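You operate a simulated robot arm through the tools that you are given. There is no shell and no other tool. Be economical: measure what you need, move in short steps, check, and stop when the job is done.

Carry out the task below with a simulated robot arm. There is one attempt and no reset: what you move stays moved.

TASK
Shut the drain tap, pull the lock pin and bring the air up to 7 bar.
Fine: open the air valve too, but only after the tap is shut.

Only the result counts: the job must be done as asked and must still hold three seconds after the hand-in. Knocking over, shifting, dropping, spilling or breaking anything else fails it.

THE ROBOT
A 7-joint arm with a two-finger parallel gripper, fixed in place. Base frame: the origin is at the foot of the arm, x ahead of it, y to its left, z up; the work surface is at about z = 850. Lengths are in mm, angles in degrees, forces in N, time in s.
With the tool pointing down near the work surface it reaches from about 240 to 680 mm from the base axis. Its first joint turns from -66.0 to 66.0 degrees. Payload 2.4 kg.
Tool frame: the origin (TCP) lies between the finger pads and is the grasp point; the fingertips stand 30 mm ahead of it; z points along the fingers, y is the line along which they close. The gripper opens to 94 mm. The fingers are 28 mm wide and 10 mm thick; the gripper's body (50 by 96 mm) begins 55 mm behind the TCP.
Orientation is told as [roll, pitch, yaw] about the base's x, y, z axes, in that order, counted from this pose: with the fingers straight down and closing along the base's y, the tool's x points along the base's -x, its y along +y and its z along -z.

THE INTERFACE
- The arm moves only by the tool step_arm. Its argument "series" is a list of rows, each a list of 3 entries, a list of its own where there are three numbers: the closure in counts, from 0 (fully open) to 255 (shut), then the shift along the base's x, y, z in units of 50 mm (1.0 is 50 mm), then the turn, a rotation vector about the base's x, y, z in units of 8 degrees (1.0 is 8 degrees). In form: [[claw, [tx, ty, tz], [wx, wy, wz]], ...]. A call has 1 to 12 rows; each row shifts and turns the commanded pose from where the row before left it. A call with a number of a shift or a turn outside -1 to 1 is refused whole. Each row takes 0.2 s and may step no farther than 50 mm and 8.6 degrees from the row before; otherwise, or with a gripper value out of range, the whole call is refused. A pose out of reach is approached as far as the arm can. The call stops where the force on the tool passes 70 N (or 10 N more than at its start, if that is more) or the arm is blocked; 0.2 s more then pass. The fingers move at their own pace (about 153 mm/s each) and stop on an object; they squeeze with about 38 N. The grip force told is the motor's: it shows also when the fingers shut on nothing. Time passes only in rows, and 0.2 s behind the last, so rows that do not move let the fingers close. It gives the time, the measured TCP pose, the force on the tool (base axes), the opening and the grip force at its end, in the units of the frame above (readings bear some noise).
- Cameras (640 x 400 px; columns grow to the right, rows downward): "scene" is fixed at [46.5, 480.7, 1445]; the picture's right is [-0.65, -0.76, 0.00], its down [-0.43, 0.37, -0.83] and it looks along [0.63, -0.53, -0.56] (base axes); focal length 251 px, centre (320, 200). "wrist" rides on the gripper at [76, 14, -102] in the tool frame; the picture's right is [-0.18, 0.98, 0.00], its down [-0.75, -0.14, -0.64] and it looks along [-0.63, -0.12, 0.77] (tool axes); focal length 243 px, centre (320, 200). There is no depth. A picture from a camera that has moved, and an enlarged one, comes with that camera's place and axes in the base frame and with its lens.
- camera(camera): a new picture of that camera. It takes no simulated time.
- zoom(camera, box): a new picture of the part [left, top, right, bottom] of that camera's present view, enlarged. It takes no simulated time.
- finish_job(): hands the job in; it is judged then, once.

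Go step by step. Nothing tells you positions but the pictures and the camera data: compare them with the known pose of the tool, close in by small moves and look again before you grip or let go. The budget is 120 turns and 68 pictures, counting those below and the enlarged ones. Unless the task says otherwise, let go and move clear before handing in, and close with one line.

The tools are called as name(argument=value, ...) on one line, values as JSON. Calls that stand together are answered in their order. step_arm: Moves the arm, as the interface text tells. Its arguments: {"type":"object","properties":{"series":{"type":"array"}},"required":["series"]} The other tools are called the same way: camera (camera) takes a picture; zoom (camera, box) takes an enlarged picture of a part of a camera's view; finish_job () hands the job in.

At the start:

```text
time_s: 0.0
ee_pos: [296.5, 154.5, 1322.8]
tool_rot: [0.0, 0.0, 0.1]
force: [0.4, 0.0, -0.6]
opening: 94.1
finger_force: 0.0
```

scene: 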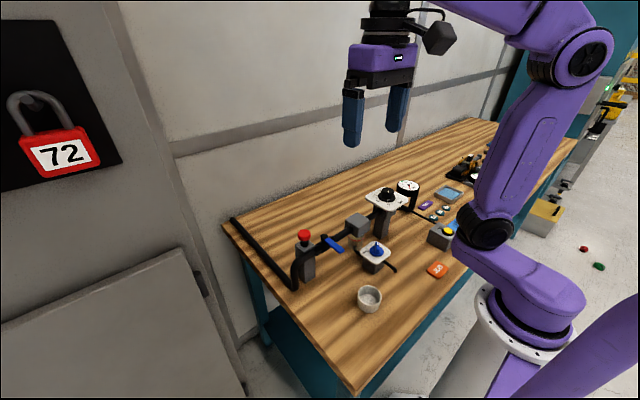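
wrist: 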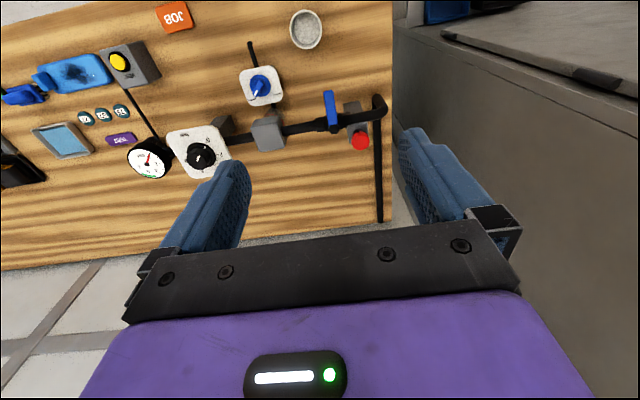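

I see a bench with a pipe, a blue lever, a red-topped pin, a blue tap on a white plate, a black knob on a white plate and a gauge. I'll enlarge the views to identify each one.

zoom(camera="scene", box=[270, 170, 430, 320])

zoom(camera="wrist", box=[220, 0, 400, 180])

zoom(camera="wrist", box=[20, 20, 240, 190])

zoom(camera="scene", box=[350, 140, 510, 290])

```text
2.67 times, centred on (350, 245) of scene
camera zoom: at [46.5, 480.7, 1445.0], right [-0.65, -0.76, 0.0], down [-0.43, 0.37, -0.83], along [0.63, -0.53, -0.56], focal length 669 px, centre (240, 80)
```

zoom: 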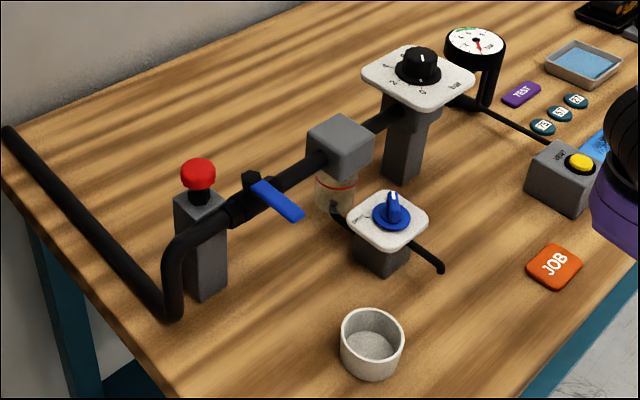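

```text
2.22 times, centred on (310, 90) of wrist
camera zoom: at [221.4, 168.8, 1424.6], right [0.18, 0.98, 0.0], down [0.75, -0.14, 0.64], along [0.63, -0.12, -0.77], focal length 539 px, centre (342, 444)
```

zoom: 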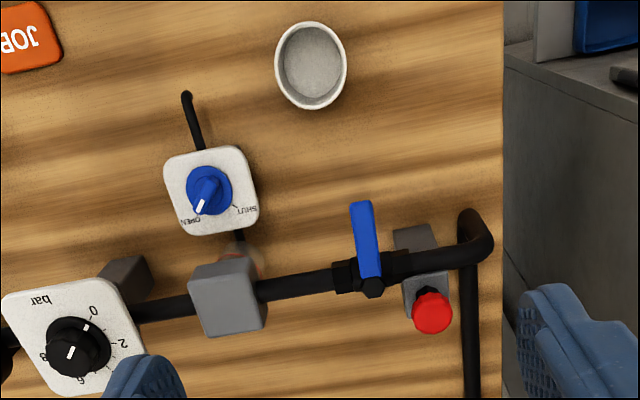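

```text
2.35 times, centred on (130, 105) of wrist
camera zoom: at [221.4, 168.8, 1424.6], right [0.18, 0.98, 0.0], down [0.75, -0.14, 0.64], along [0.63, -0.12, -0.77], focal length 571 px, centre (767, 424)
```

zoom: 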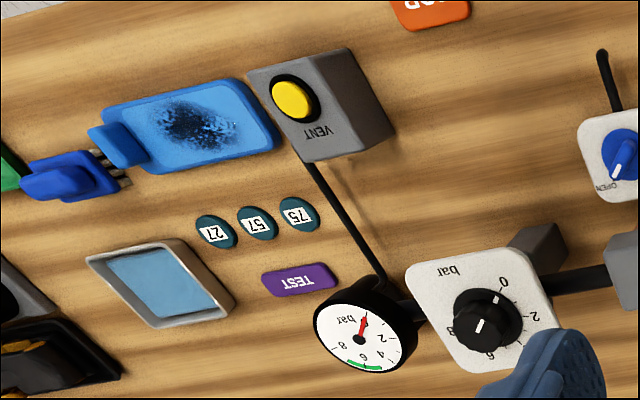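

```text
2.67 times, centred on (430, 215) of scene
camera zoom: at [46.5, 480.7, 1445.0], right [-0.65, -0.76, 0.0], down [-0.43, 0.37, -0.83], along [0.63, -0.53, -0.56], focal length 669 px, centre (27, 160)
```

zoom: 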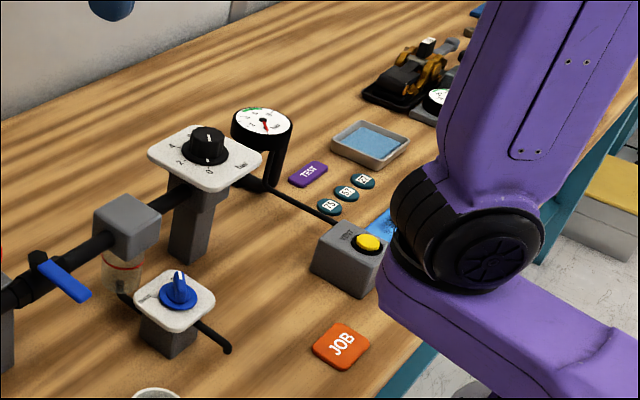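

The tap is the blue knob (about x 333, y 29, z 930) and the air valve is the blue lever (pivot about 412, 156, 991). The lock pin is the red knob (about 438, 203, 1012) and the regulator is the black knob (about 404, -89, 1035). I'll move in to look at the tap.

step_arm(series=[[0, [-0.12, -0.366, -0.81], [0, 0, 0]], [0, [-0.12, -0.366, -0.81], [0, 0, 0]], [0, [-0.12, -0.366, -0.81], [0, 0, 0]], [0, [-0.12, -0.366, -0.81], [0, 0, 0]], [0, [-0.12, -0.366, -0.81], [0, 0, 0]], [0, [-0.12, -0.366, -0.81], [0, 0, 0]]])

camera(camera="wrist")

```text
time_s: 1.4
ee_pos: [260.2, 44.6, 1079.9]
tool_rot: [0.0, 0.0, 0.1]
force: [0.8, 0.6, 0.1]
opening: 93.8
finger_force: 0.0
```

```text
61 pictures are left
camera wrist: at [184.2, 57.4, 1182.1], right [0.18, 0.98, 0.0], down [0.75, -0.14, 0.64], along [0.63, -0.12, -0.77], focal length 243 px, centre (320, 200)
```

wrist: 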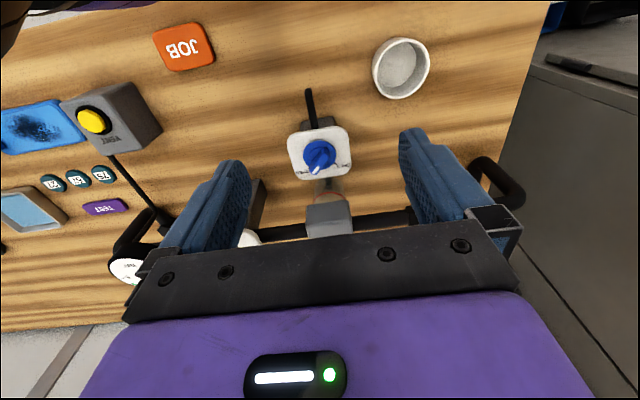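

zoom(camera="wrist", box=[270, 110, 370, 200])

zoom(camera="scene", box=[340, 220, 420, 280])

```text
4.44 times, centred on (320, 155) of wrist
camera zoom: at [184.2, 57.4, 1182.1], right [0.18, 0.98, 0.0], down [0.75, -0.14, 0.64], along [0.63, -0.12, -0.77], focal length 1078 px, centre (320, 400)
```

zoom: 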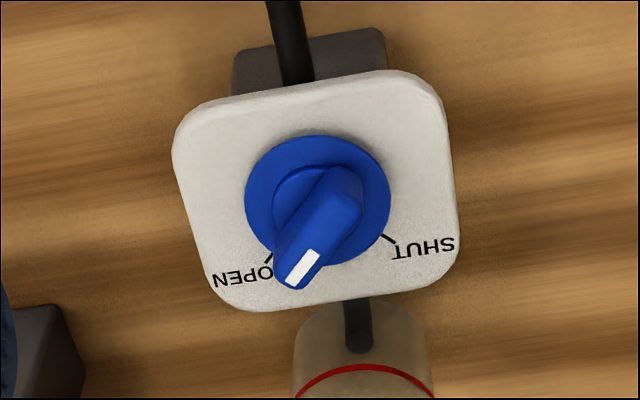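

```text
6.67 times, centred on (380, 250) of scene
camera zoom: at [46.5, 480.7, 1445.0], right [-0.65, -0.76, 0.0], down [-0.43, 0.37, -0.83], along [0.63, -0.53, -0.56], focal length 1672 px, centre (-80, -133)
```

zoom: 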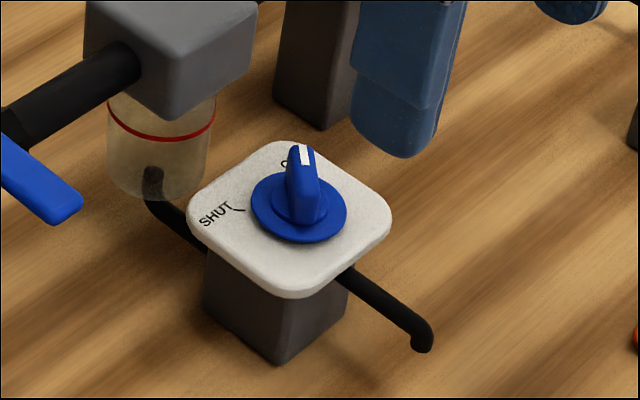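

The tap's bar points at OPEN (-45° from +x) and SHUT is at +45°, so it needs +90° about z. I take its centre as (330, 29), with the disc at z 920 and the bar top at z 942. I'll yaw to -45° above it with the gripper partly open.

step_arm(series=[[146, [0.233, -0.052, -0.233], [0, 0, -0.9375]], [146, [0.233, -0.052, -0.233], [0, 0, -0.9375]], [146, [0.233, -0.052, -0.233], [0, 0, -0.9375]], [146, [0.233, -0.052, -0.233], [0, 0, -0.9375]], [146, [0.233, -0.052, -0.233], [0, 0, -0.9375]], [146, [0.233, -0.052, -0.233], [0, 0, -0.9375]]])

camera(camera="wrist")

zoom(camera="scene", box=[300, 180, 440, 290])

```text
time_s: 2.8
ee_pos: [331.4, 30.3, 1009.9]
tool_rot: [0.0, 0.0, -45.1]
force: [-0.4, 0.4, -0.1]
opening: 40.2
finger_force: 0.1
```

```text
58 pictures are left
camera wrist: at [288.4, 93.5, 1110.4], right [0.83, 0.56, 0.0], down [0.43, -0.63, 0.64], along [0.36, -0.53, -0.77], focal length 243 px, centre (320, 200)
```

wrist: 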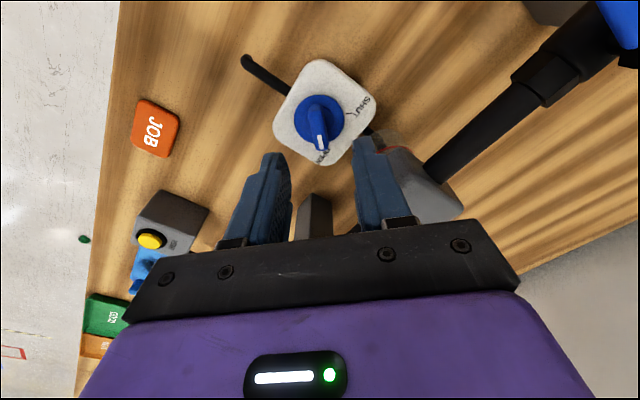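

```text
3.64 times, centred on (370, 235) of scene
camera zoom: at [46.5, 480.7, 1445.0], right [-0.65, -0.76, 0.0], down [-0.43, 0.37, -0.83], along [0.63, -0.53, -0.56], focal length 912 px, centre (138, 73)
```

zoom: 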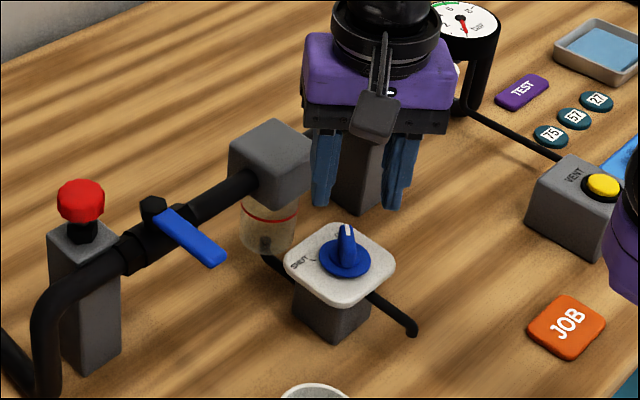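

The estimate agrees in this view. The tap centre is about (329.5, 30.5) and the bar lies at -45°, so I'm descending to z ≈ 957.

step_arm(series=[[146, [-0.03, 0, -0.3], [0, 0, 0]], [146, [0, 0, -0.3], [0, 0, 0]], [146, [0, 0, -0.3], [0, 0, 0]], [146, [0, 0, -0.16], [0, 0, 0]]])

zoom(camera="scene", box=[330, 190, 430, 280])

camera(camera="wrist")

```text
time_s: 3.8
ee_pos: [329.6, 28.7, 956.0]
tool_rot: [0.0, 0.0, -45.0]
force: [0.0, -1.3, 0.2]
opening: 40.3
finger_force: 0.0
```

```text
4.44 times, centred on (380, 235) of scene
camera zoom: at [46.5, 480.7, 1445.0], right [-0.65, -0.76, 0.0], down [-0.43, 0.37, -0.83], along [0.63, -0.53, -0.56], focal length 1115 px, centre (53, 44)
```

zoom: 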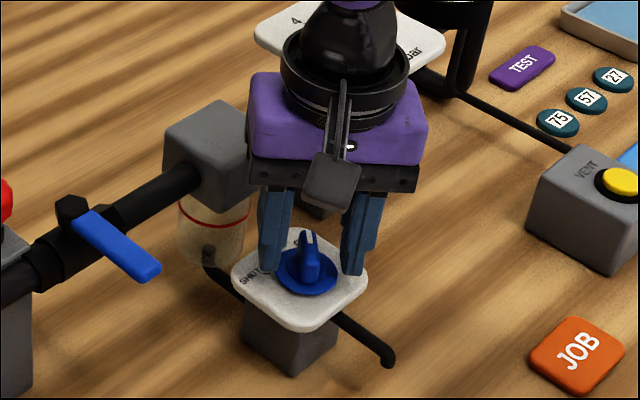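

```text
55 pictures are left
camera wrist: at [286.6, 93.0, 1057.7], right [0.82, 0.57, 0.0], down [0.43, -0.63, 0.64], along [0.36, -0.53, -0.77], focal length 243 px, centre (320, 200)
```

wrist: 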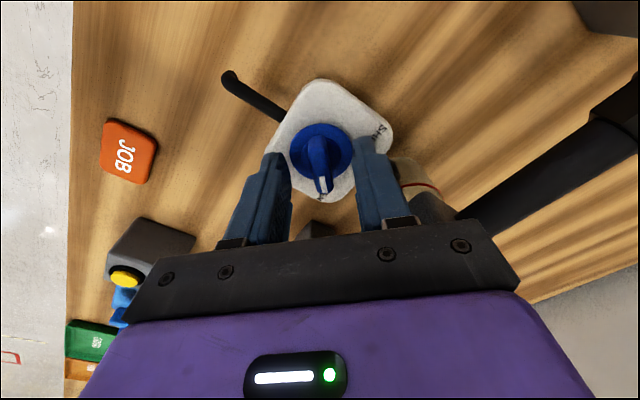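

The bar is between the fingers, so I'll close on it.

step_arm(series=[[255, [0, 0, 0], [0, 0, 0]], [255, [0, 0, 0], [0, 0, 0]]])

```text
time_s: 4.4
ee_pos: [329.9, 30.7, 956.2]
tool_rot: [0.1, 0.0, -44.9]
force: [2.9, 5.3, -10.9]
opening: 10.9
finger_force: 44.6
```

The grip is firm at 10.9 mm. Next I turn it +90° in two stages.

step_arm(series=[[255, [0, 0, 0], [0, 0, 0.9375]], [255, [0, 0, 0], [0, 0, 0.9375]], [255, [0, 0, 0], [0, 0, 0.9375]], [255, [0, 0, 0], [0, 0, 0.9375]], [255, [0, 0, 0], [0, 0, 0.9375]], [255, [0, 0, 0], [0, 0, 0.9375]]])

zoom(camera="scene", box=[330, 190, 430, 280])

```text
time_s: 5.8
ee_pos: [330.2, 29.5, 957.0]
tool_rot: [0.0, 0.1, 0.2]
force: [9.5, 11.9, -33.2]
opening: 10.9
finger_force: 44.8
```

```text
4.44 times, centred on (380, 235) of scene
camera zoom: at [47.1, 481.0, 1444.9], right [-0.65, -0.76, 0.0], down [-0.43, 0.37, -0.83], along [0.63, -0.53, -0.56], focal length 1115 px, centre (53, 44)
```

zoom: 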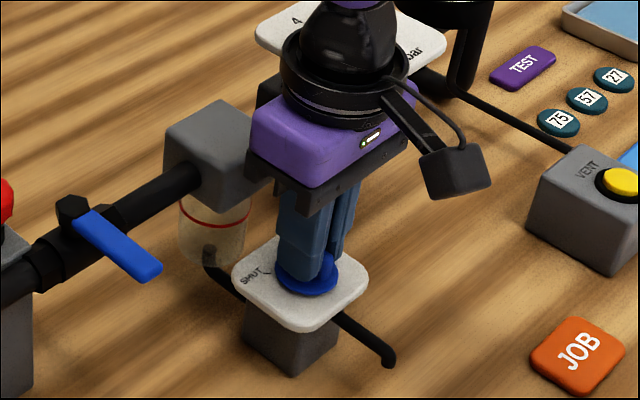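

The tap is turning with the grip. I'll do the remaining half and watch the force.

step_arm(series=[[255, [0, 0, 0], [0, 0, 0.9375]], [255, [0, 0, 0], [0, 0, 0.9375]], [255, [0, 0, 0], [0, 0, 0.9375]]])

```text
time_s: 6.6
ee_pos: [330.5, 30.3, 956.8]
tool_rot: [-0.1, 0.0, 22.7]
force: [9.9, 15.1, -40.0]
opening: 10.8
finger_force: 44.2
```

step_arm(series=[[255, [0, 0, 0], [0, 0, 0.9375]], [255, [0, 0, 0], [0, 0, 0.9375]], [255, [0, 0, 0], [0, 0, 0.9375]]])

zoom(camera="scene", box=[330, 190, 430, 280])

```text
time_s: 7.4
ee_pos: [329.6, 30.5, 955.9]
tool_rot: [0.0, 0.1, 45.1]
force: [7.7, 14.3, -38.4]
opening: 10.9
finger_force: 44.6
```

```text
4.44 times, centred on (380, 235) of scene
camera zoom: at [47.1, 481.1, 1444.8], right [-0.65, -0.76, 0.0], down [-0.43, 0.37, -0.83], along [0.63, -0.53, -0.56], focal length 1115 px, centre (53, 44)
```

zoom: 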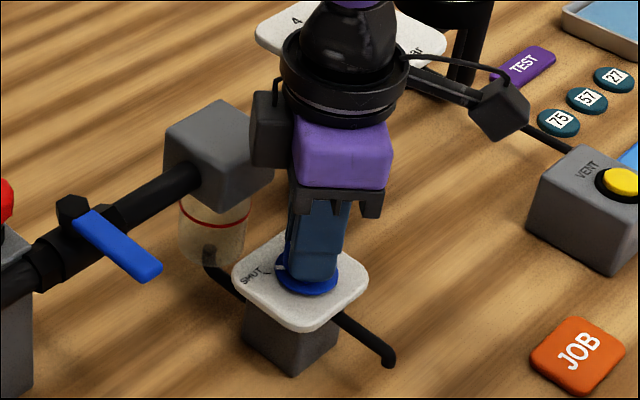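

Tool yaw is now +45°. I'll let go, rise straight up and look at where the tap points.

step_arm(series=[[146, [0, 0, 0], [0, 0, 0]], [146, [0, 0, 0], [0, 0, 0]], [146, [0, 0, 0.5], [0, 0, 0]], [146, [0, 0, 0.8], [0, 0, 0]], [146, [0, 0, 0.8], [0, 0, 0]]])

camera(camera="wrist")

zoom(camera="scene", box=[340, 220, 420, 280])

```text
time_s: 8.6
ee_pos: [329.4, 28.7, 1062.0]
tool_rot: [0.1, 0.0, 45.0]
force: [-0.6, 0.7, -0.7]
opening: 39.7
finger_force: 0.0
```

```text
52 pictures are left
camera wrist: at [265.7, -14.9, 1163.6], right [-0.56, 0.83, 0.0], down [0.63, 0.43, 0.64], along [0.53, 0.36, -0.77], focal length 243 px, centre (320, 200)
```

wrist: 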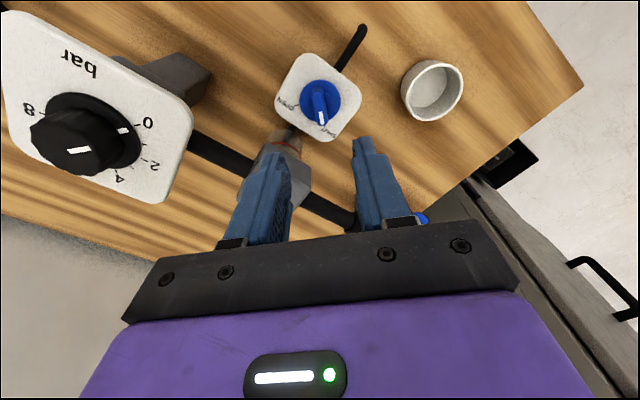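

```text
6.67 times, centred on (380, 250) of scene
camera zoom: at [46.5, 480.7, 1445.0], right [-0.65, -0.76, 0.0], down [-0.43, 0.37, -0.83], along [0.63, -0.53, -0.56], focal length 1672 px, centre (-80, -133)
```

zoom: 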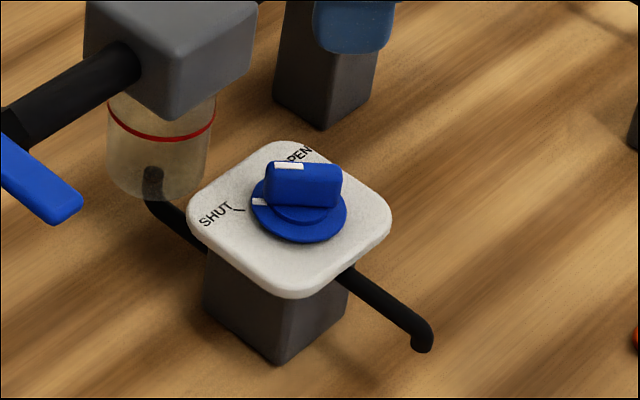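

zoom(camera="wrist", box=[270, 45, 370, 145])

zoom(camera="wrist", box=[0, 0, 220, 210])

```text
4.00 times, centred on (320, 95) of wrist
camera zoom: at [265.7, -14.9, 1163.6], right [-0.56, 0.83, 0.0], down [0.63, 0.43, 0.64], along [0.53, 0.36, -0.77], focal length 970 px, centre (320, 620)
```

zoom: 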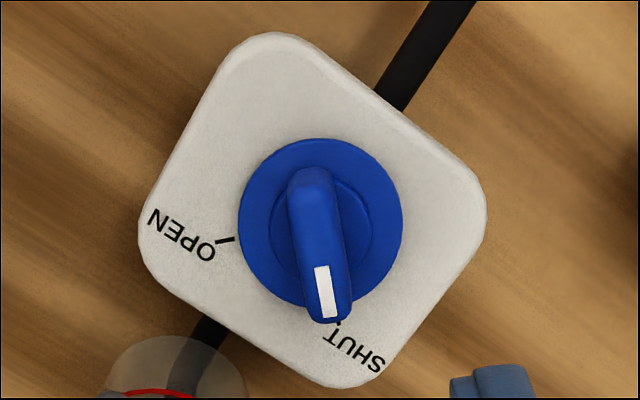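

```text
1.90 times, centred on (110, 105) of wrist
camera zoom: at [265.7, -14.9, 1163.6], right [-0.56, 0.83, 0.0], down [0.63, 0.43, 0.64], along [0.53, 0.36, -0.77], focal length 462 px, centre (720, 381)
```

zoom: 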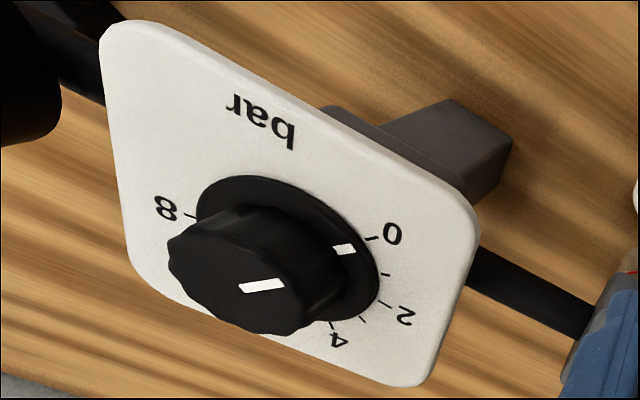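

The tap bar now lines up with the SHUT tick. Next I'll rise, turn back to yaw 0 and move over to view the lock pin and lever.

step_arm(series=[[0, [0.036, 0.52, 0.23], [0, 0, -0.9375]], [0, [0.036, 0.52, 0.23], [0, 0, -0.9375]], [0, [0.036, 0.52, 0.23], [0, 0, -0.9375]], [0, [0.036, 0.52, 0.23], [0, 0, -0.9375]], [0, [0.036, 0.52, 0.23], [0, 0, -0.9375]], [0, [0.036, 0.52, 0.23], [0, 0, -0.9375]]])

camera(camera="wrist")

zoom(camera="scene", box=[280, 210, 380, 290])

```text
time_s: 10.0
ee_pos: [339.6, 185.7, 1131.8]
tool_rot: [0.0, -0.1, -0.1]
force: [-0.3, -0.8, 0.5]
opening: 94.3
finger_force: 0.0
```

```text
48 pictures are left
camera wrist: at [264.4, 199.7, 1231.8], right [0.19, 0.98, 0.0], down [0.75, -0.14, 0.64], along [0.63, -0.12, -0.77], focal length 243 px, centre (320, 200)
```

wrist: 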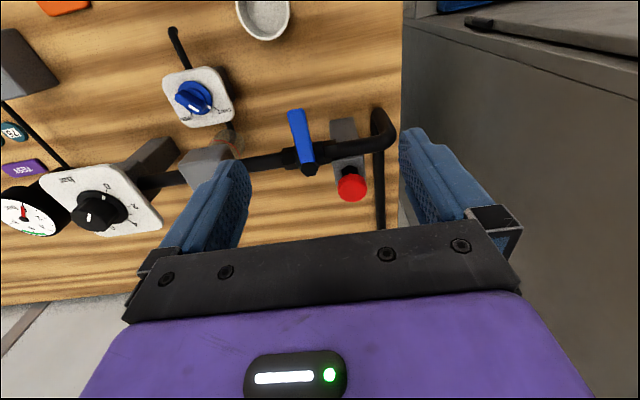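

```text
5.00 times, centred on (330, 250) of scene
camera zoom: at [46.5, 480.7, 1445.0], right [-0.65, -0.76, 0.0], down [-0.43, 0.37, -0.83], along [0.63, -0.53, -0.56], focal length 1254 px, centre (270, -50)
```

zoom: 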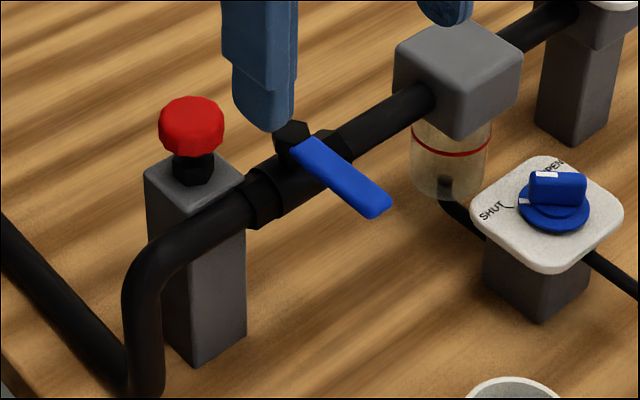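

zoom(camera="wrist", box=[270, 100, 390, 210])

```text
3.64 times, centred on (330, 155) of wrist
camera zoom: at [264.4, 199.7, 1231.8], right [0.19, 0.98, 0.0], down [0.75, -0.14, 0.64], along [0.63, -0.12, -0.77], focal length 882 px, centre (284, 364)
```

zoom: 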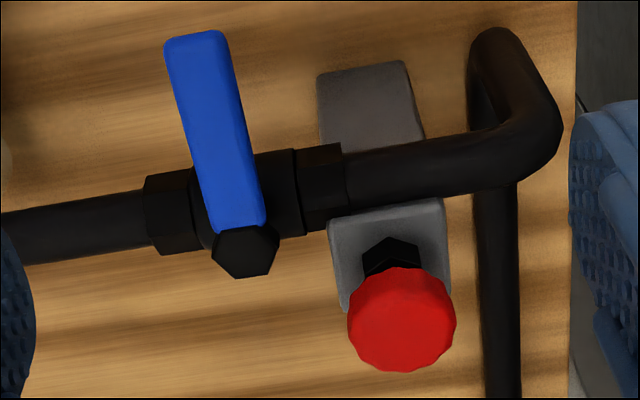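

The pin's red head is about 33 mm wide, centred near (437, 204.5) with z about 1003–1017. I'll go above it with the opening near 52 mm.

step_arm(series=[[114, [0.65, 0.125, -0.38], [0, 0, 0]], [114, [0.65, 0.125, -0.38], [0, 0, 0]], [114, [0.65, 0.125, -0.38], [0, 0, 0]]])

camera(camera="wrist")

zoom(camera="scene", box=[270, 190, 370, 270])

```text
time_s: 10.8
ee_pos: [437.9, 205.7, 1074.2]
tool_rot: [0.0, 0.1, 0.1]
force: [0.9, 0.0, -0.1]
opening: 52.3
finger_force: 0.0
```

```text
45 pictures are left
camera wrist: at [363.1, 219.1, 1175.6], right [0.18, 0.98, 0.0], down [0.75, -0.14, 0.64], along [0.63, -0.12, -0.77], focal length 243 px, centre (320, 200)
```

wrist: 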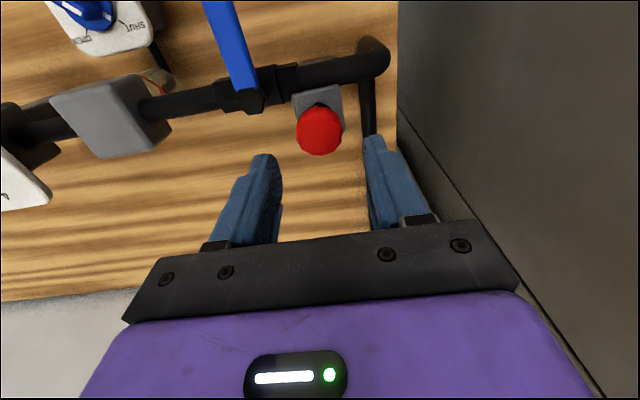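

```text
5.00 times, centred on (320, 230) of scene
camera zoom: at [46.5, 480.7, 1445.0], right [-0.65, -0.76, 0.0], down [-0.43, 0.37, -0.83], along [0.63, -0.53, -0.56], focal length 1254 px, centre (320, 50)
```

zoom: 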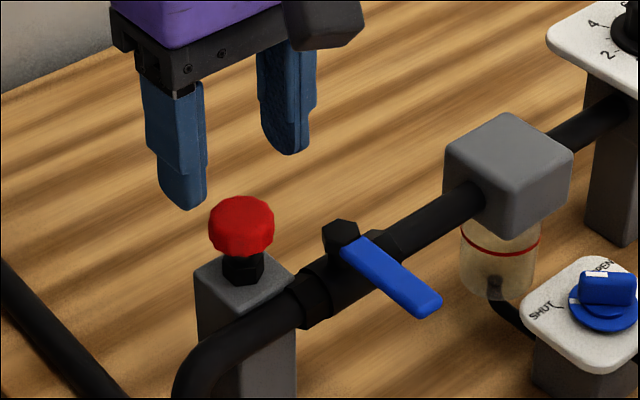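

The pin centre now reads about (435, 205.5), which matches. I'm descending to z ≈ 1025.

step_arm(series=[[114, [-0.04, 0, -0.3], [0, 0, 0]], [114, [0, 0, -0.3], [0, 0, 0]], [114, [0, 0, -0.38], [0, 0, 0]]])

zoom(camera="scene", box=[270, 190, 370, 270])

```text
time_s: 11.6
ee_pos: [435.2, 205.4, 1024.6]
tool_rot: [0.0, 0.1, 0.0]
force: [0.1, -0.4, 0.9]
opening: 52.1
finger_force: 0.1
```

```text
5.00 times, centred on (320, 230) of scene
camera zoom: at [46.5, 480.7, 1445.0], right [-0.65, -0.76, 0.0], down [-0.43, 0.37, -0.83], along [0.63, -0.53, -0.56], focal length 1254 px, centre (320, 50)
```

zoom: 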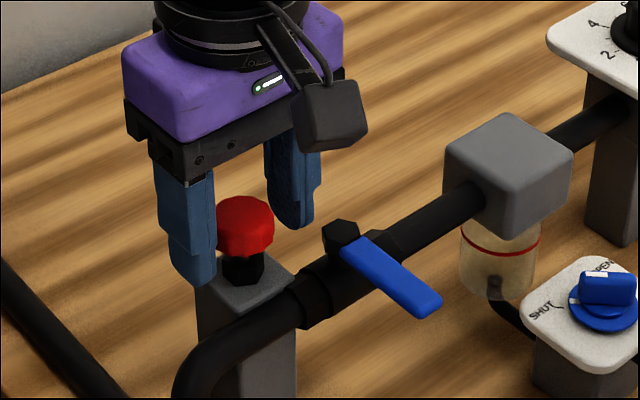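

The head sits between the fingers, so I'll close and lift a little.

step_arm(series=[[255, [0, 0, 0], [0, 0, 0]], [255, [0, 0, 0], [0, 0, 0]], [255, [0, 0, 0.1], [0, 0, 0]], [255, [0, 0, 0.1], [0, 0, 0]]])

zoom(camera="scene", box=[270, 190, 370, 270])

```text
time_s: 12.6
ee_pos: [435.6, 205.1, 1034.9]
tool_rot: [0.1, -0.1, 0.1]
force: [3.3, 6.6, 2.5]
opening: 32.5
finger_force: 45.1
```

```text
5.00 times, centred on (320, 230) of scene
camera zoom: at [46.6, 480.9, 1444.9], right [-0.65, -0.76, 0.0], down [-0.43, 0.37, -0.83], along [0.63, -0.53, -0.56], focal length 1254 px, centre (320, 50)
```

zoom: 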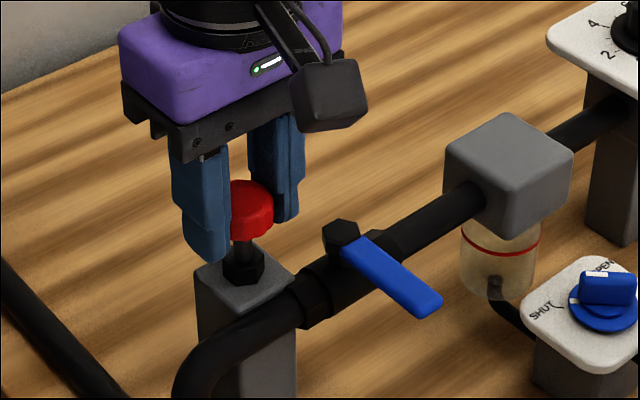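

The pin slides up freely, and I'll keep lifting.

step_arm(series=[[255, [0, 0, 0.1], [0, 0, 0]], [255, [0, 0, 0.1], [0, 0, 0]], [255, [0, 0, 0.1], [0, 0, 0]]])

zoom(camera="scene", box=[270, 190, 370, 270])

```text
time_s: 13.4
ee_pos: [434.0, 204.3, 1047.3]
tool_rot: [-0.2, 0.5, 0.1]
force: [-2.2, 10.6, -42.5]
opening: 32.4
finger_force: 44.5
```

```text
5.00 times, centred on (320, 230) of scene
camera zoom: at [47.0, 481.3, 1444.8], right [-0.65, -0.76, 0.0], down [-0.43, 0.36, -0.83], along [0.63, -0.53, -0.56], focal length 1254 px, centre (320, 50)
```

zoom: 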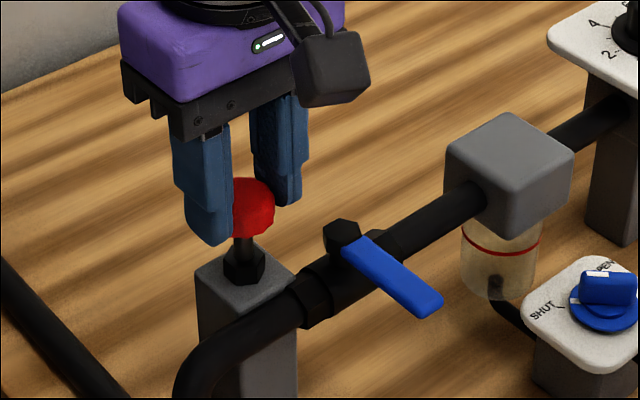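

The pin has reached its stop about 22 mm up, so it is captive. I'll ease off 2 mm, let go and see whether it stays out.

step_arm(series=[[255, [0, 0, -0.04], [0, 0, 0]], [114, [0, 0, 0], [0, 0, 0]], [114, [0, 0, 0], [0, 0, 0]], [114, [0, 0, 0], [0, 0, 0]]])

zoom(camera="scene", box=[270, 190, 370, 270])

```text
time_s: 14.4
ee_pos: [436.2, 204.5, 1048.3]
tool_rot: [0.0, -0.1, 0.1]
force: [1.3, -0.1, -0.3]
opening: 52.3
finger_force: 0.1
```

```text
5.00 times, centred on (320, 230) of scene
camera zoom: at [46.5, 480.7, 1445.0], right [-0.65, -0.76, 0.0], down [-0.43, 0.37, -0.83], along [0.63, -0.53, -0.56], focal length 1254 px, centre (320, 50)
```

zoom: 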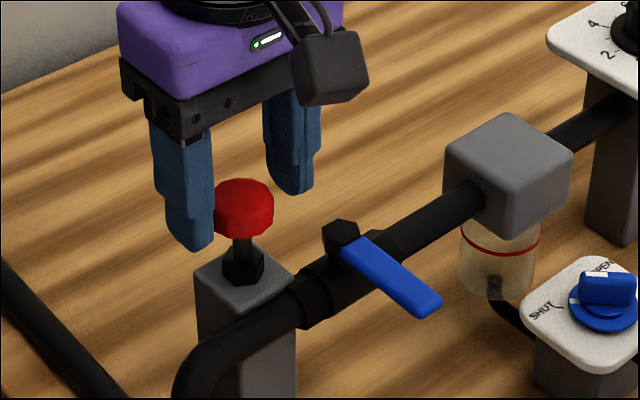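

The pin stays raised on release. I'll rise clear and back off to look at the lever and the filter block to see which way it can swing.

step_arm(series=[[114, [0, 0, 0.8], [0, 0, 0]], [114, [0, 0, 0.6], [0, 0, 0]], [0, [-0.9, -0.4, 0], [0, 0, 0]], [0, [-0.9, -0.4, 0], [0, 0, 0]], [0, [-0.9, -0.4, 0], [0, 0, 0]]])

camera(camera="wrist")

zoom(camera="scene", box=[280, 200, 380, 270])

```text
time_s: 15.6
ee_pos: [299.6, 145.5, 1116.8]
tool_rot: [0.0, -0.1, 0.0]
force: [-0.7, -0.5, -0.8]
opening: 94.3
finger_force: 0.0
```

```text
39 pictures are left
camera wrist: at [224.2, 158.5, 1218.7], right [0.18, 0.98, 0.0], down [0.75, -0.14, 0.64], along [0.63, -0.12, -0.77], focal length 243 px, centre (320, 200)
```

wrist: 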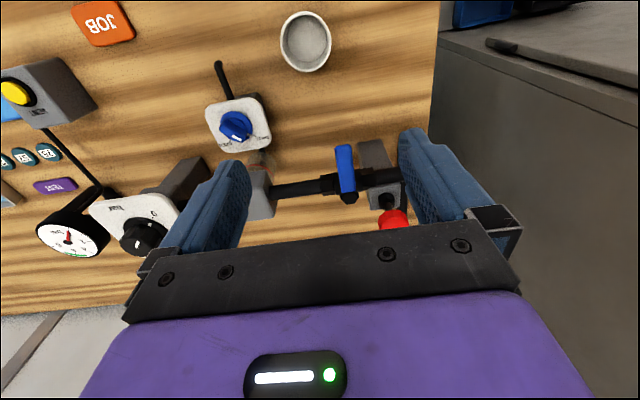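

```text
5.71 times, centred on (330, 235) of scene
camera zoom: at [46.5, 480.7, 1445.0], right [-0.65, -0.76, 0.0], down [-0.43, 0.37, -0.83], along [0.63, -0.53, -0.56], focal length 1433 px, centre (263, 0)
```

zoom: 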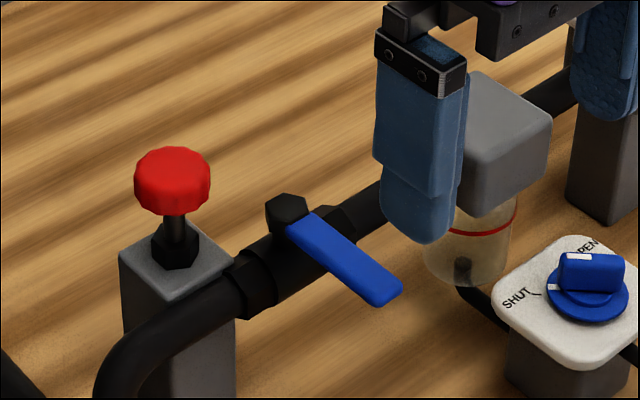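

zoom(camera="wrist", box=[230, 130, 430, 235])

```text
3.20 times, centred on (330, 182) of wrist
camera zoom: at [224.2, 158.5, 1218.7], right [0.18, 0.98, 0.0], down [0.75, -0.14, 0.64], along [0.63, -0.12, -0.77], focal length 776 px, centre (288, 256)
```

zoom: 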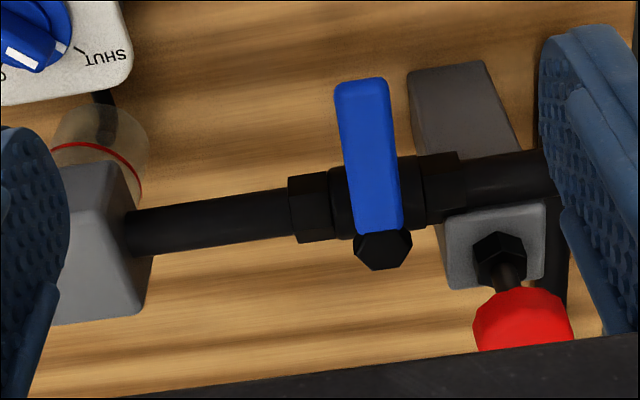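

The lever pivots at about (406, 158) with its top near z 996. The filter block face is near y 60, so a swing towards -y clears it. I'll move over the lever about 48 mm from the pivot.

step_arm(series=[[146, [0.584, 0.135, -0.568], [0, 0, 0]], [146, [0.584, 0.135, -0.568], [0, 0, 0]], [146, [0, 0, -0.4], [0, 0, 0]]])

camera(camera="wrist")

zoom(camera="scene", box=[280, 190, 380, 260])

```text
time_s: 16.4
ee_pos: [359.2, 158.7, 1040.6]
tool_rot: [0.0, 0.0, 0.0]
force: [0.7, -0.2, 0.8]
opening: 40.2
finger_force: 0.1
```

```text
36 pictures are left
camera wrist: at [284.1, 172.7, 1142.2], right [0.18, 0.98, 0.0], down [0.75, -0.14, 0.64], along [0.63, -0.12, -0.77], focal length 243 px, centre (320, 200)
```

wrist: 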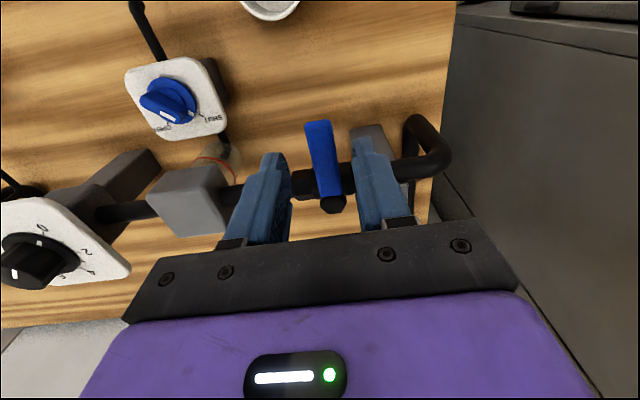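

```text
5.71 times, centred on (330, 225) of scene
camera zoom: at [46.5, 480.7, 1445.0], right [-0.65, -0.76, 0.0], down [-0.43, 0.37, -0.83], along [0.63, -0.53, -0.56], focal length 1433 px, centre (263, 57)
```

zoom: 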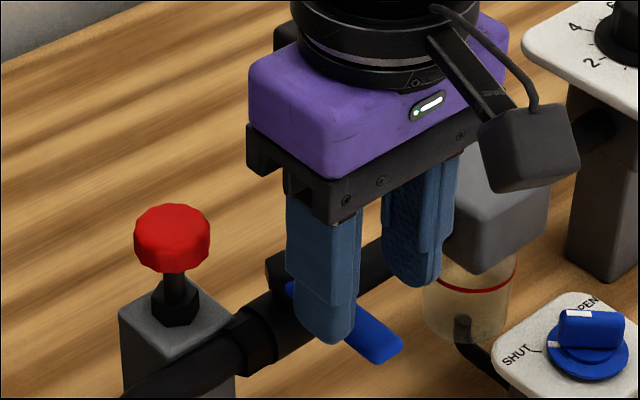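

It's aligned. I'll descend to z ≈ 1018 and grip the lever.

step_arm(series=[[146, [0, 0.02, -0.22], [0, 0, 0]], [146, [0, 0, -0.22], [0, 0, 0]], [255, [0, 0, 0], [0, 0, 0]], [255, [0, 0, 0], [0, 0, 0]]])

zoom(camera="scene", box=[280, 190, 380, 260])

```text
time_s: 17.4
ee_pos: [359.6, 161.0, 1018.9]
tool_rot: [0.0, 0.0, 0.1]
force: [-1.4, 5.5, 5.9]
opening: 17.5
finger_force: 45.2
```

```text
5.71 times, centred on (330, 225) of scene
camera zoom: at [46.4, 480.8, 1445.0], right [-0.65, -0.76, 0.0], down [-0.43, 0.37, -0.83], along [0.63, -0.53, -0.56], focal length 1433 px, centre (263, 57)
```

zoom: 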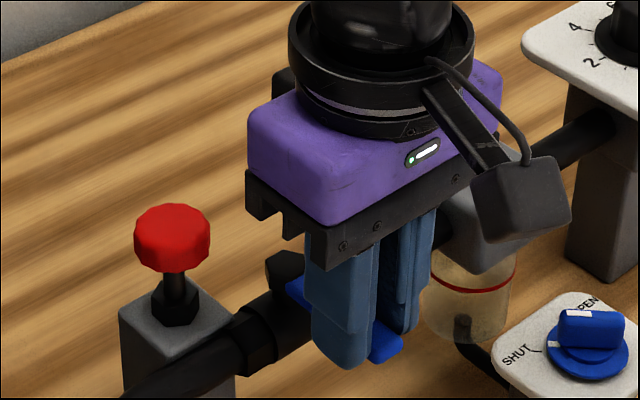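

The lever is gripped (17.5 mm wide). I'll test a 15° swing towards -y.

step_arm(series=[[255, [0.008, -0.121, 0], [0, 0, 0.9375]], [255, [0.024, -0.119, 0], [0, 0, 0.9375]]])

zoom(camera="scene", box=[280, 190, 380, 260])

```text
time_s: 18.0
ee_pos: [361.2, 146.5, 1020.7]
tool_rot: [0.0, 0.0, 15.1]
force: [-2.0, 2.9, -1.8]
opening: 17.8
finger_force: 44.7
```

```text
5.71 times, centred on (330, 225) of scene
camera zoom: at [46.4, 480.8, 1445.0], right [-0.65, -0.76, 0.0], down [-0.43, 0.37, -0.83], along [0.63, -0.53, -0.56], focal length 1433 px, centre (263, 57)
```

zoom: 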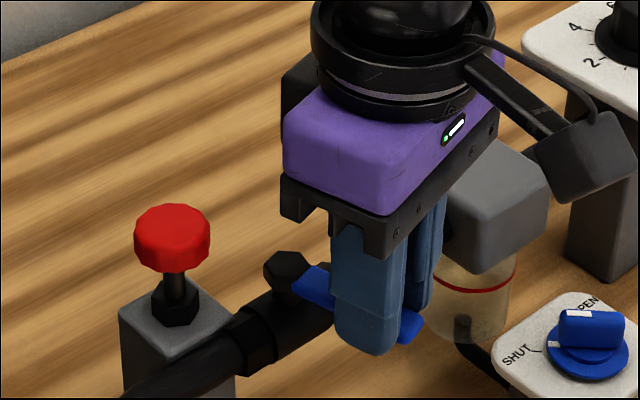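

The lever swings freely that way, so I'll continue along the arc.

step_arm(series=[[255, [0.039, -0.115, 0], [0, 0, 0.9375]], [255, [0.054, -0.109, 0], [0, 0, 0.9375]], [255, [0.068, -0.101, 0], [0, 0, 0.9375]], [255, [0.08, -0.091, 0], [0, 0, 0.9375]], [255, [0.091, -0.08, 0], [0, 0, 0.9375]]])

zoom(camera="scene", box=[280, 180, 400, 260])

```text
time_s: 19.2
ee_pos: [379.5, 119.9, 1018.5]
tool_rot: [-0.1, -0.1, 52.4]
force: [16.2, -16.9, -0.8]
opening: 17.7
finger_force: 44.8
```

```text
5.00 times, centred on (340, 220) of scene
camera zoom: at [47.0, 480.2, 1445.2], right [-0.65, -0.76, 0.0], down [-0.43, 0.37, -0.82], along [0.63, -0.53, -0.57], focal length 1254 px, centre (220, 100)
```

zoom: 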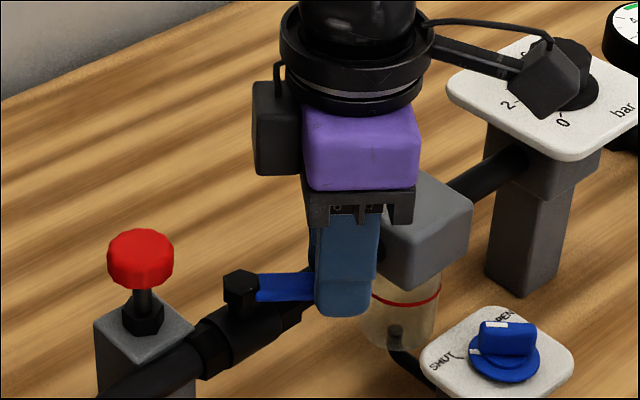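

step_arm(series=[[255, [0.101, -0.068, 0], [0, 0, 0.9375]], [255, [0.109, -0.054, 0], [0, 0, 0.9375]], [255, [0.115, -0.039, 0], [0, 0, 0.9375]], [255, [0.119, -0.024, 0], [0, 0, 0.9375]]])

zoom(camera="scene", box=[280, 180, 400, 260])

```text
time_s: 20.2
ee_pos: [401.7, 110.6, 1019.6]
tool_rot: [-0.2, 0.0, 82.1]
force: [26.1, -24.0, -2.3]
opening: 18.1
finger_force: 45.3
```

```text
5.00 times, centred on (340, 220) of scene
camera zoom: at [47.3, 480.0, 1445.2], right [-0.65, -0.76, 0.0], down [-0.43, 0.37, -0.82], along [0.63, -0.53, -0.57], focal length 1254 px, centre (220, 100)
```

zoom: 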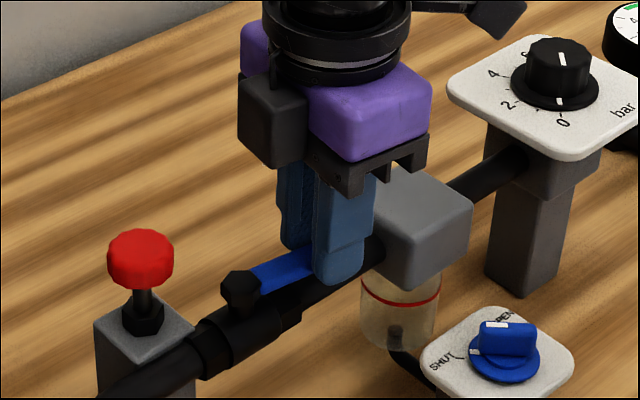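

step_arm(series=[[255, [0.121, 0, 0], [0, 0, 0.9375]], [255, [0, 0, 0], [0, 0, 0]]])

zoom(camera="scene", box=[280, 180, 400, 260])

```text
time_s: 20.8
ee_pos: [409.5, 109.3, 1018.8]
tool_rot: [-0.2, 0.0, 89.7]
force: [28.9, -24.4, -4.2]
opening: 18.3
finger_force: 45.4
```

```text
5.00 times, centred on (340, 220) of scene
camera zoom: at [47.4, 480.0, 1445.2], right [-0.65, -0.76, 0.0], down [-0.43, 0.37, -0.82], along [0.63, -0.53, -0.57], focal length 1254 px, centre (220, 100)
```

zoom: 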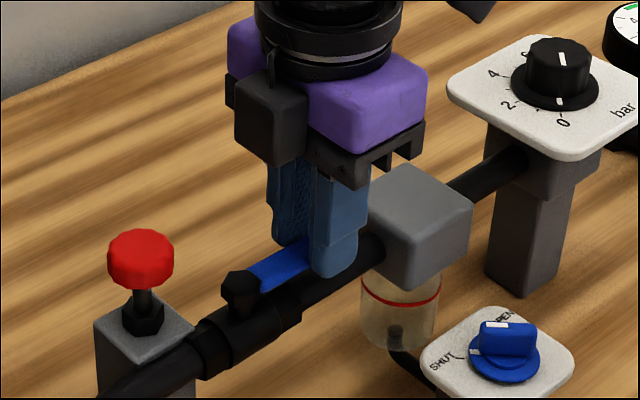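

The lever is now in line with the pipe. I'll let go and rise.

step_arm(series=[[146, [0, 0, 0], [0, 0, 0]], [146, [0, 0, 0], [0, 0, 0]], [146, [0, 0, 0.6], [0, 0, 0]], [146, [0, 0, 0.7], [0, 0, 0]], [146, [0, 0, 0.6], [0, 0, 0]]])

step_arm(series=[[146, [-0.114, -0.31, 0], [0, 0, -0.9375]], [146, [-0.114, -0.31, 0], [0, 0, -0.9375]], [146, [-0.114, -0.31, 0], [0, 0, -0.9375]], [146, [-0.114, -0.31, 0], [0, 0, -0.9375]], [146, [-0.114, -0.31, 0], [0, 0, -0.9375]], [146, [-0.114, -0.31, 0], [0, 0, -0.9375]], [146, [-0.114, -0.31, 0], [0, 0, -0.9375]], [146, [-0.114, -0.31, 0], [0, 0, -0.9375]], [146, [-0.114, -0.31, 0], [0, 0, -0.9375]], [146, [-0.114, -0.31, 0], [0, 0, -0.9375]], [146, [-0.114, -0.31, 0], [0, 0, -0.9375]], [146, [-0.114, -0.31, 0], [0, 0, -0.9375]]])

camera(camera="wrist")

zoom(camera="scene", box=[280, 180, 400, 260])

```text
time_s: 22.0
ee_pos: [405.4, 112.7, 1113.7]
tool_rot: [0.0, 0.0, 90.0]
force: [-0.6, 0.4, 0.0]
opening: 39.8
finger_force: 0.2
```

```text
time_s: 24.6
ee_pos: [337.3, -74.0, 1114.0]
tool_rot: [0.1, 0.0, -0.1]
force: [0.0, -0.2, 0.1]
opening: 40.1
finger_force: 0.0
```

```text
29 pictures are left
camera wrist: at [262.1, -59.5, 1214.9], right [0.19, 0.98, 0.0], down [0.75, -0.14, 0.64], along [0.63, -0.12, -0.77], focal length 243 px, centre (320, 200)
```

wrist: 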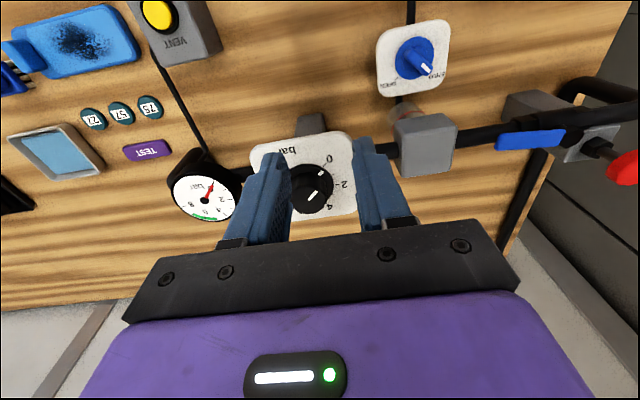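

```text
5.00 times, centred on (340, 220) of scene
camera zoom: at [46.5, 480.7, 1445.0], right [-0.65, -0.76, 0.0], down [-0.43, 0.37, -0.83], along [0.63, -0.53, -0.56], focal length 1254 px, centre (220, 100)
```

zoom: 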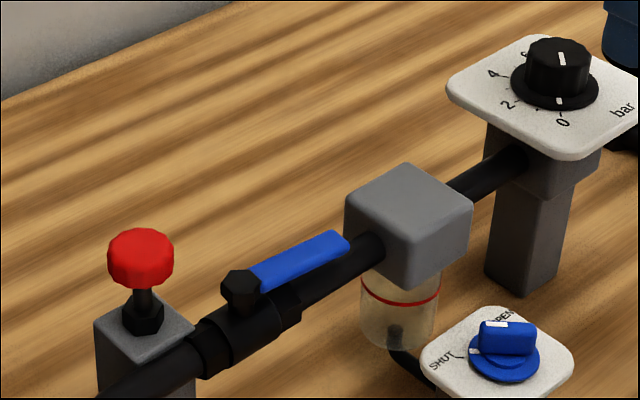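

The air valve is open, and next is the regulator. I'll open the fingers to see the dial.

step_arm(series=[[0, [0, 0, 0], [0, 0, 0]], [0, [0, 0, 0], [0, 0, 0]]])

zoom(camera="wrist", box=[160, 120, 370, 235])

zoom(camera="scene", box=[360, 170, 430, 220])

```text
time_s: 25.2
ee_pos: [338.3, -73.4, 1113.1]
tool_rot: [-0.1, 0.0, 0.1]
force: [0.5, -0.3, 0.8]
opening: 94.0
finger_force: 0.0
```

```text
3.05 times, centred on (265, 178) of wrist
camera zoom: at [262.2, -59.4, 1214.9], right [0.18, 0.98, 0.0], down [0.75, -0.14, 0.64], along [0.63, -0.12, -0.77], focal length 739 px, centre (488, 269)
```

zoom: 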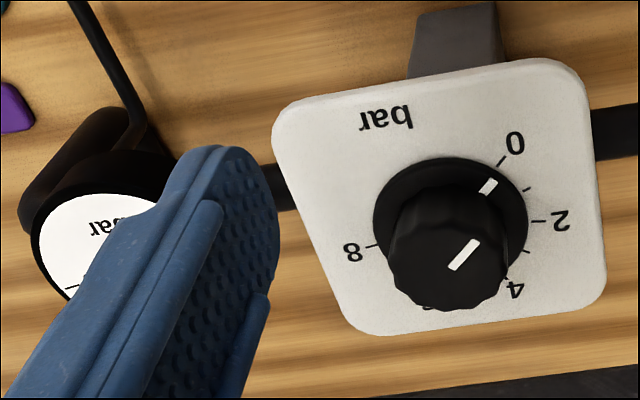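

```text
8.00 times, centred on (395, 195) of scene
camera zoom: at [46.5, 480.7, 1445.0], right [-0.65, -0.76, 0.0], down [-0.43, 0.37, -0.83], along [0.63, -0.53, -0.56], focal length 2006 px, centre (-280, 240)
```

zoom: 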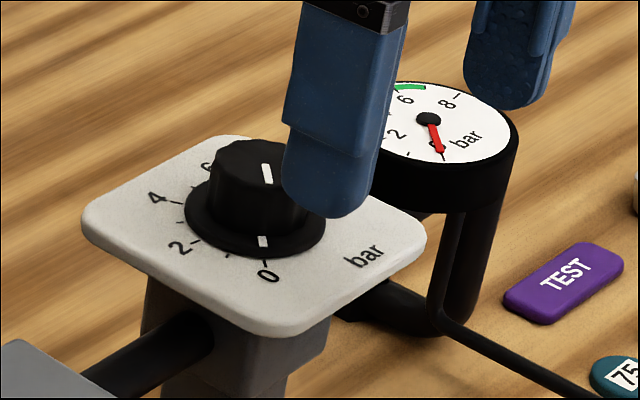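

The dial reads 0 at +135° and steps 27° clockwise per bar, so 7 bar is at -54° and needs -189°. The knob centre is about (406, -99), z 1018–1038. I'll go above it at yaw +47° and turn in two strokes.

step_arm(series=[[119, [0.225, -0.085, -0.06], [0, 0, 0.984]], [119, [0.225, -0.085, -0.06], [0, 0, 0.984]], [119, [0.225, -0.085, -0.06], [0, 0, 0.984]], [119, [0.225, -0.085, -0.06], [0, 0, 0.984]], [119, [0.225, -0.085, -0.06], [0, 0, 0.984]], [119, [0.225, -0.085, -0.06], [0, 0, 0.984]]])

camera(camera="wrist")

zoom(camera="scene", box=[350, 150, 440, 220])

```text
time_s: 26.6
ee_pos: [402.9, -97.8, 1097.0]
tool_rot: [0.1, 0.0, 47.6]
force: [-0.9, -0.8, -0.2]
opening: 50.1
finger_force: 0.0
```

```text
25 pictures are left
camera wrist: at [343.4, -145.0, 1197.8], right [-0.6, 0.8, 0.0], down [0.61, 0.46, 0.64], along [0.51, 0.38, -0.77], focal length 243 px, centre (320, 200)
```

wrist: 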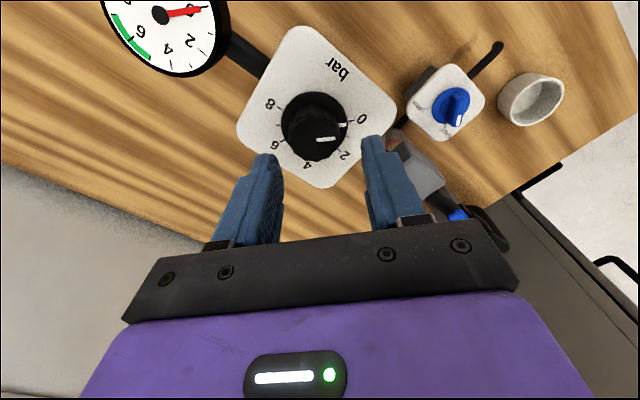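

```text
5.71 times, centred on (395, 185) of scene
camera zoom: at [46.5, 480.7, 1445.0], right [-0.65, -0.76, 0.0], down [-0.43, 0.37, -0.83], along [0.63, -0.53, -0.56], focal length 1433 px, centre (-109, 286)
```

zoom: 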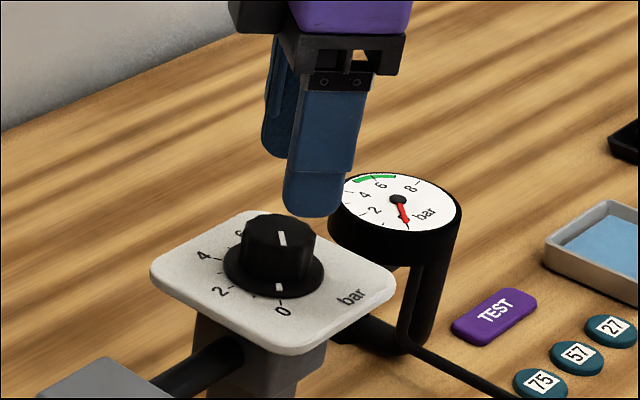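

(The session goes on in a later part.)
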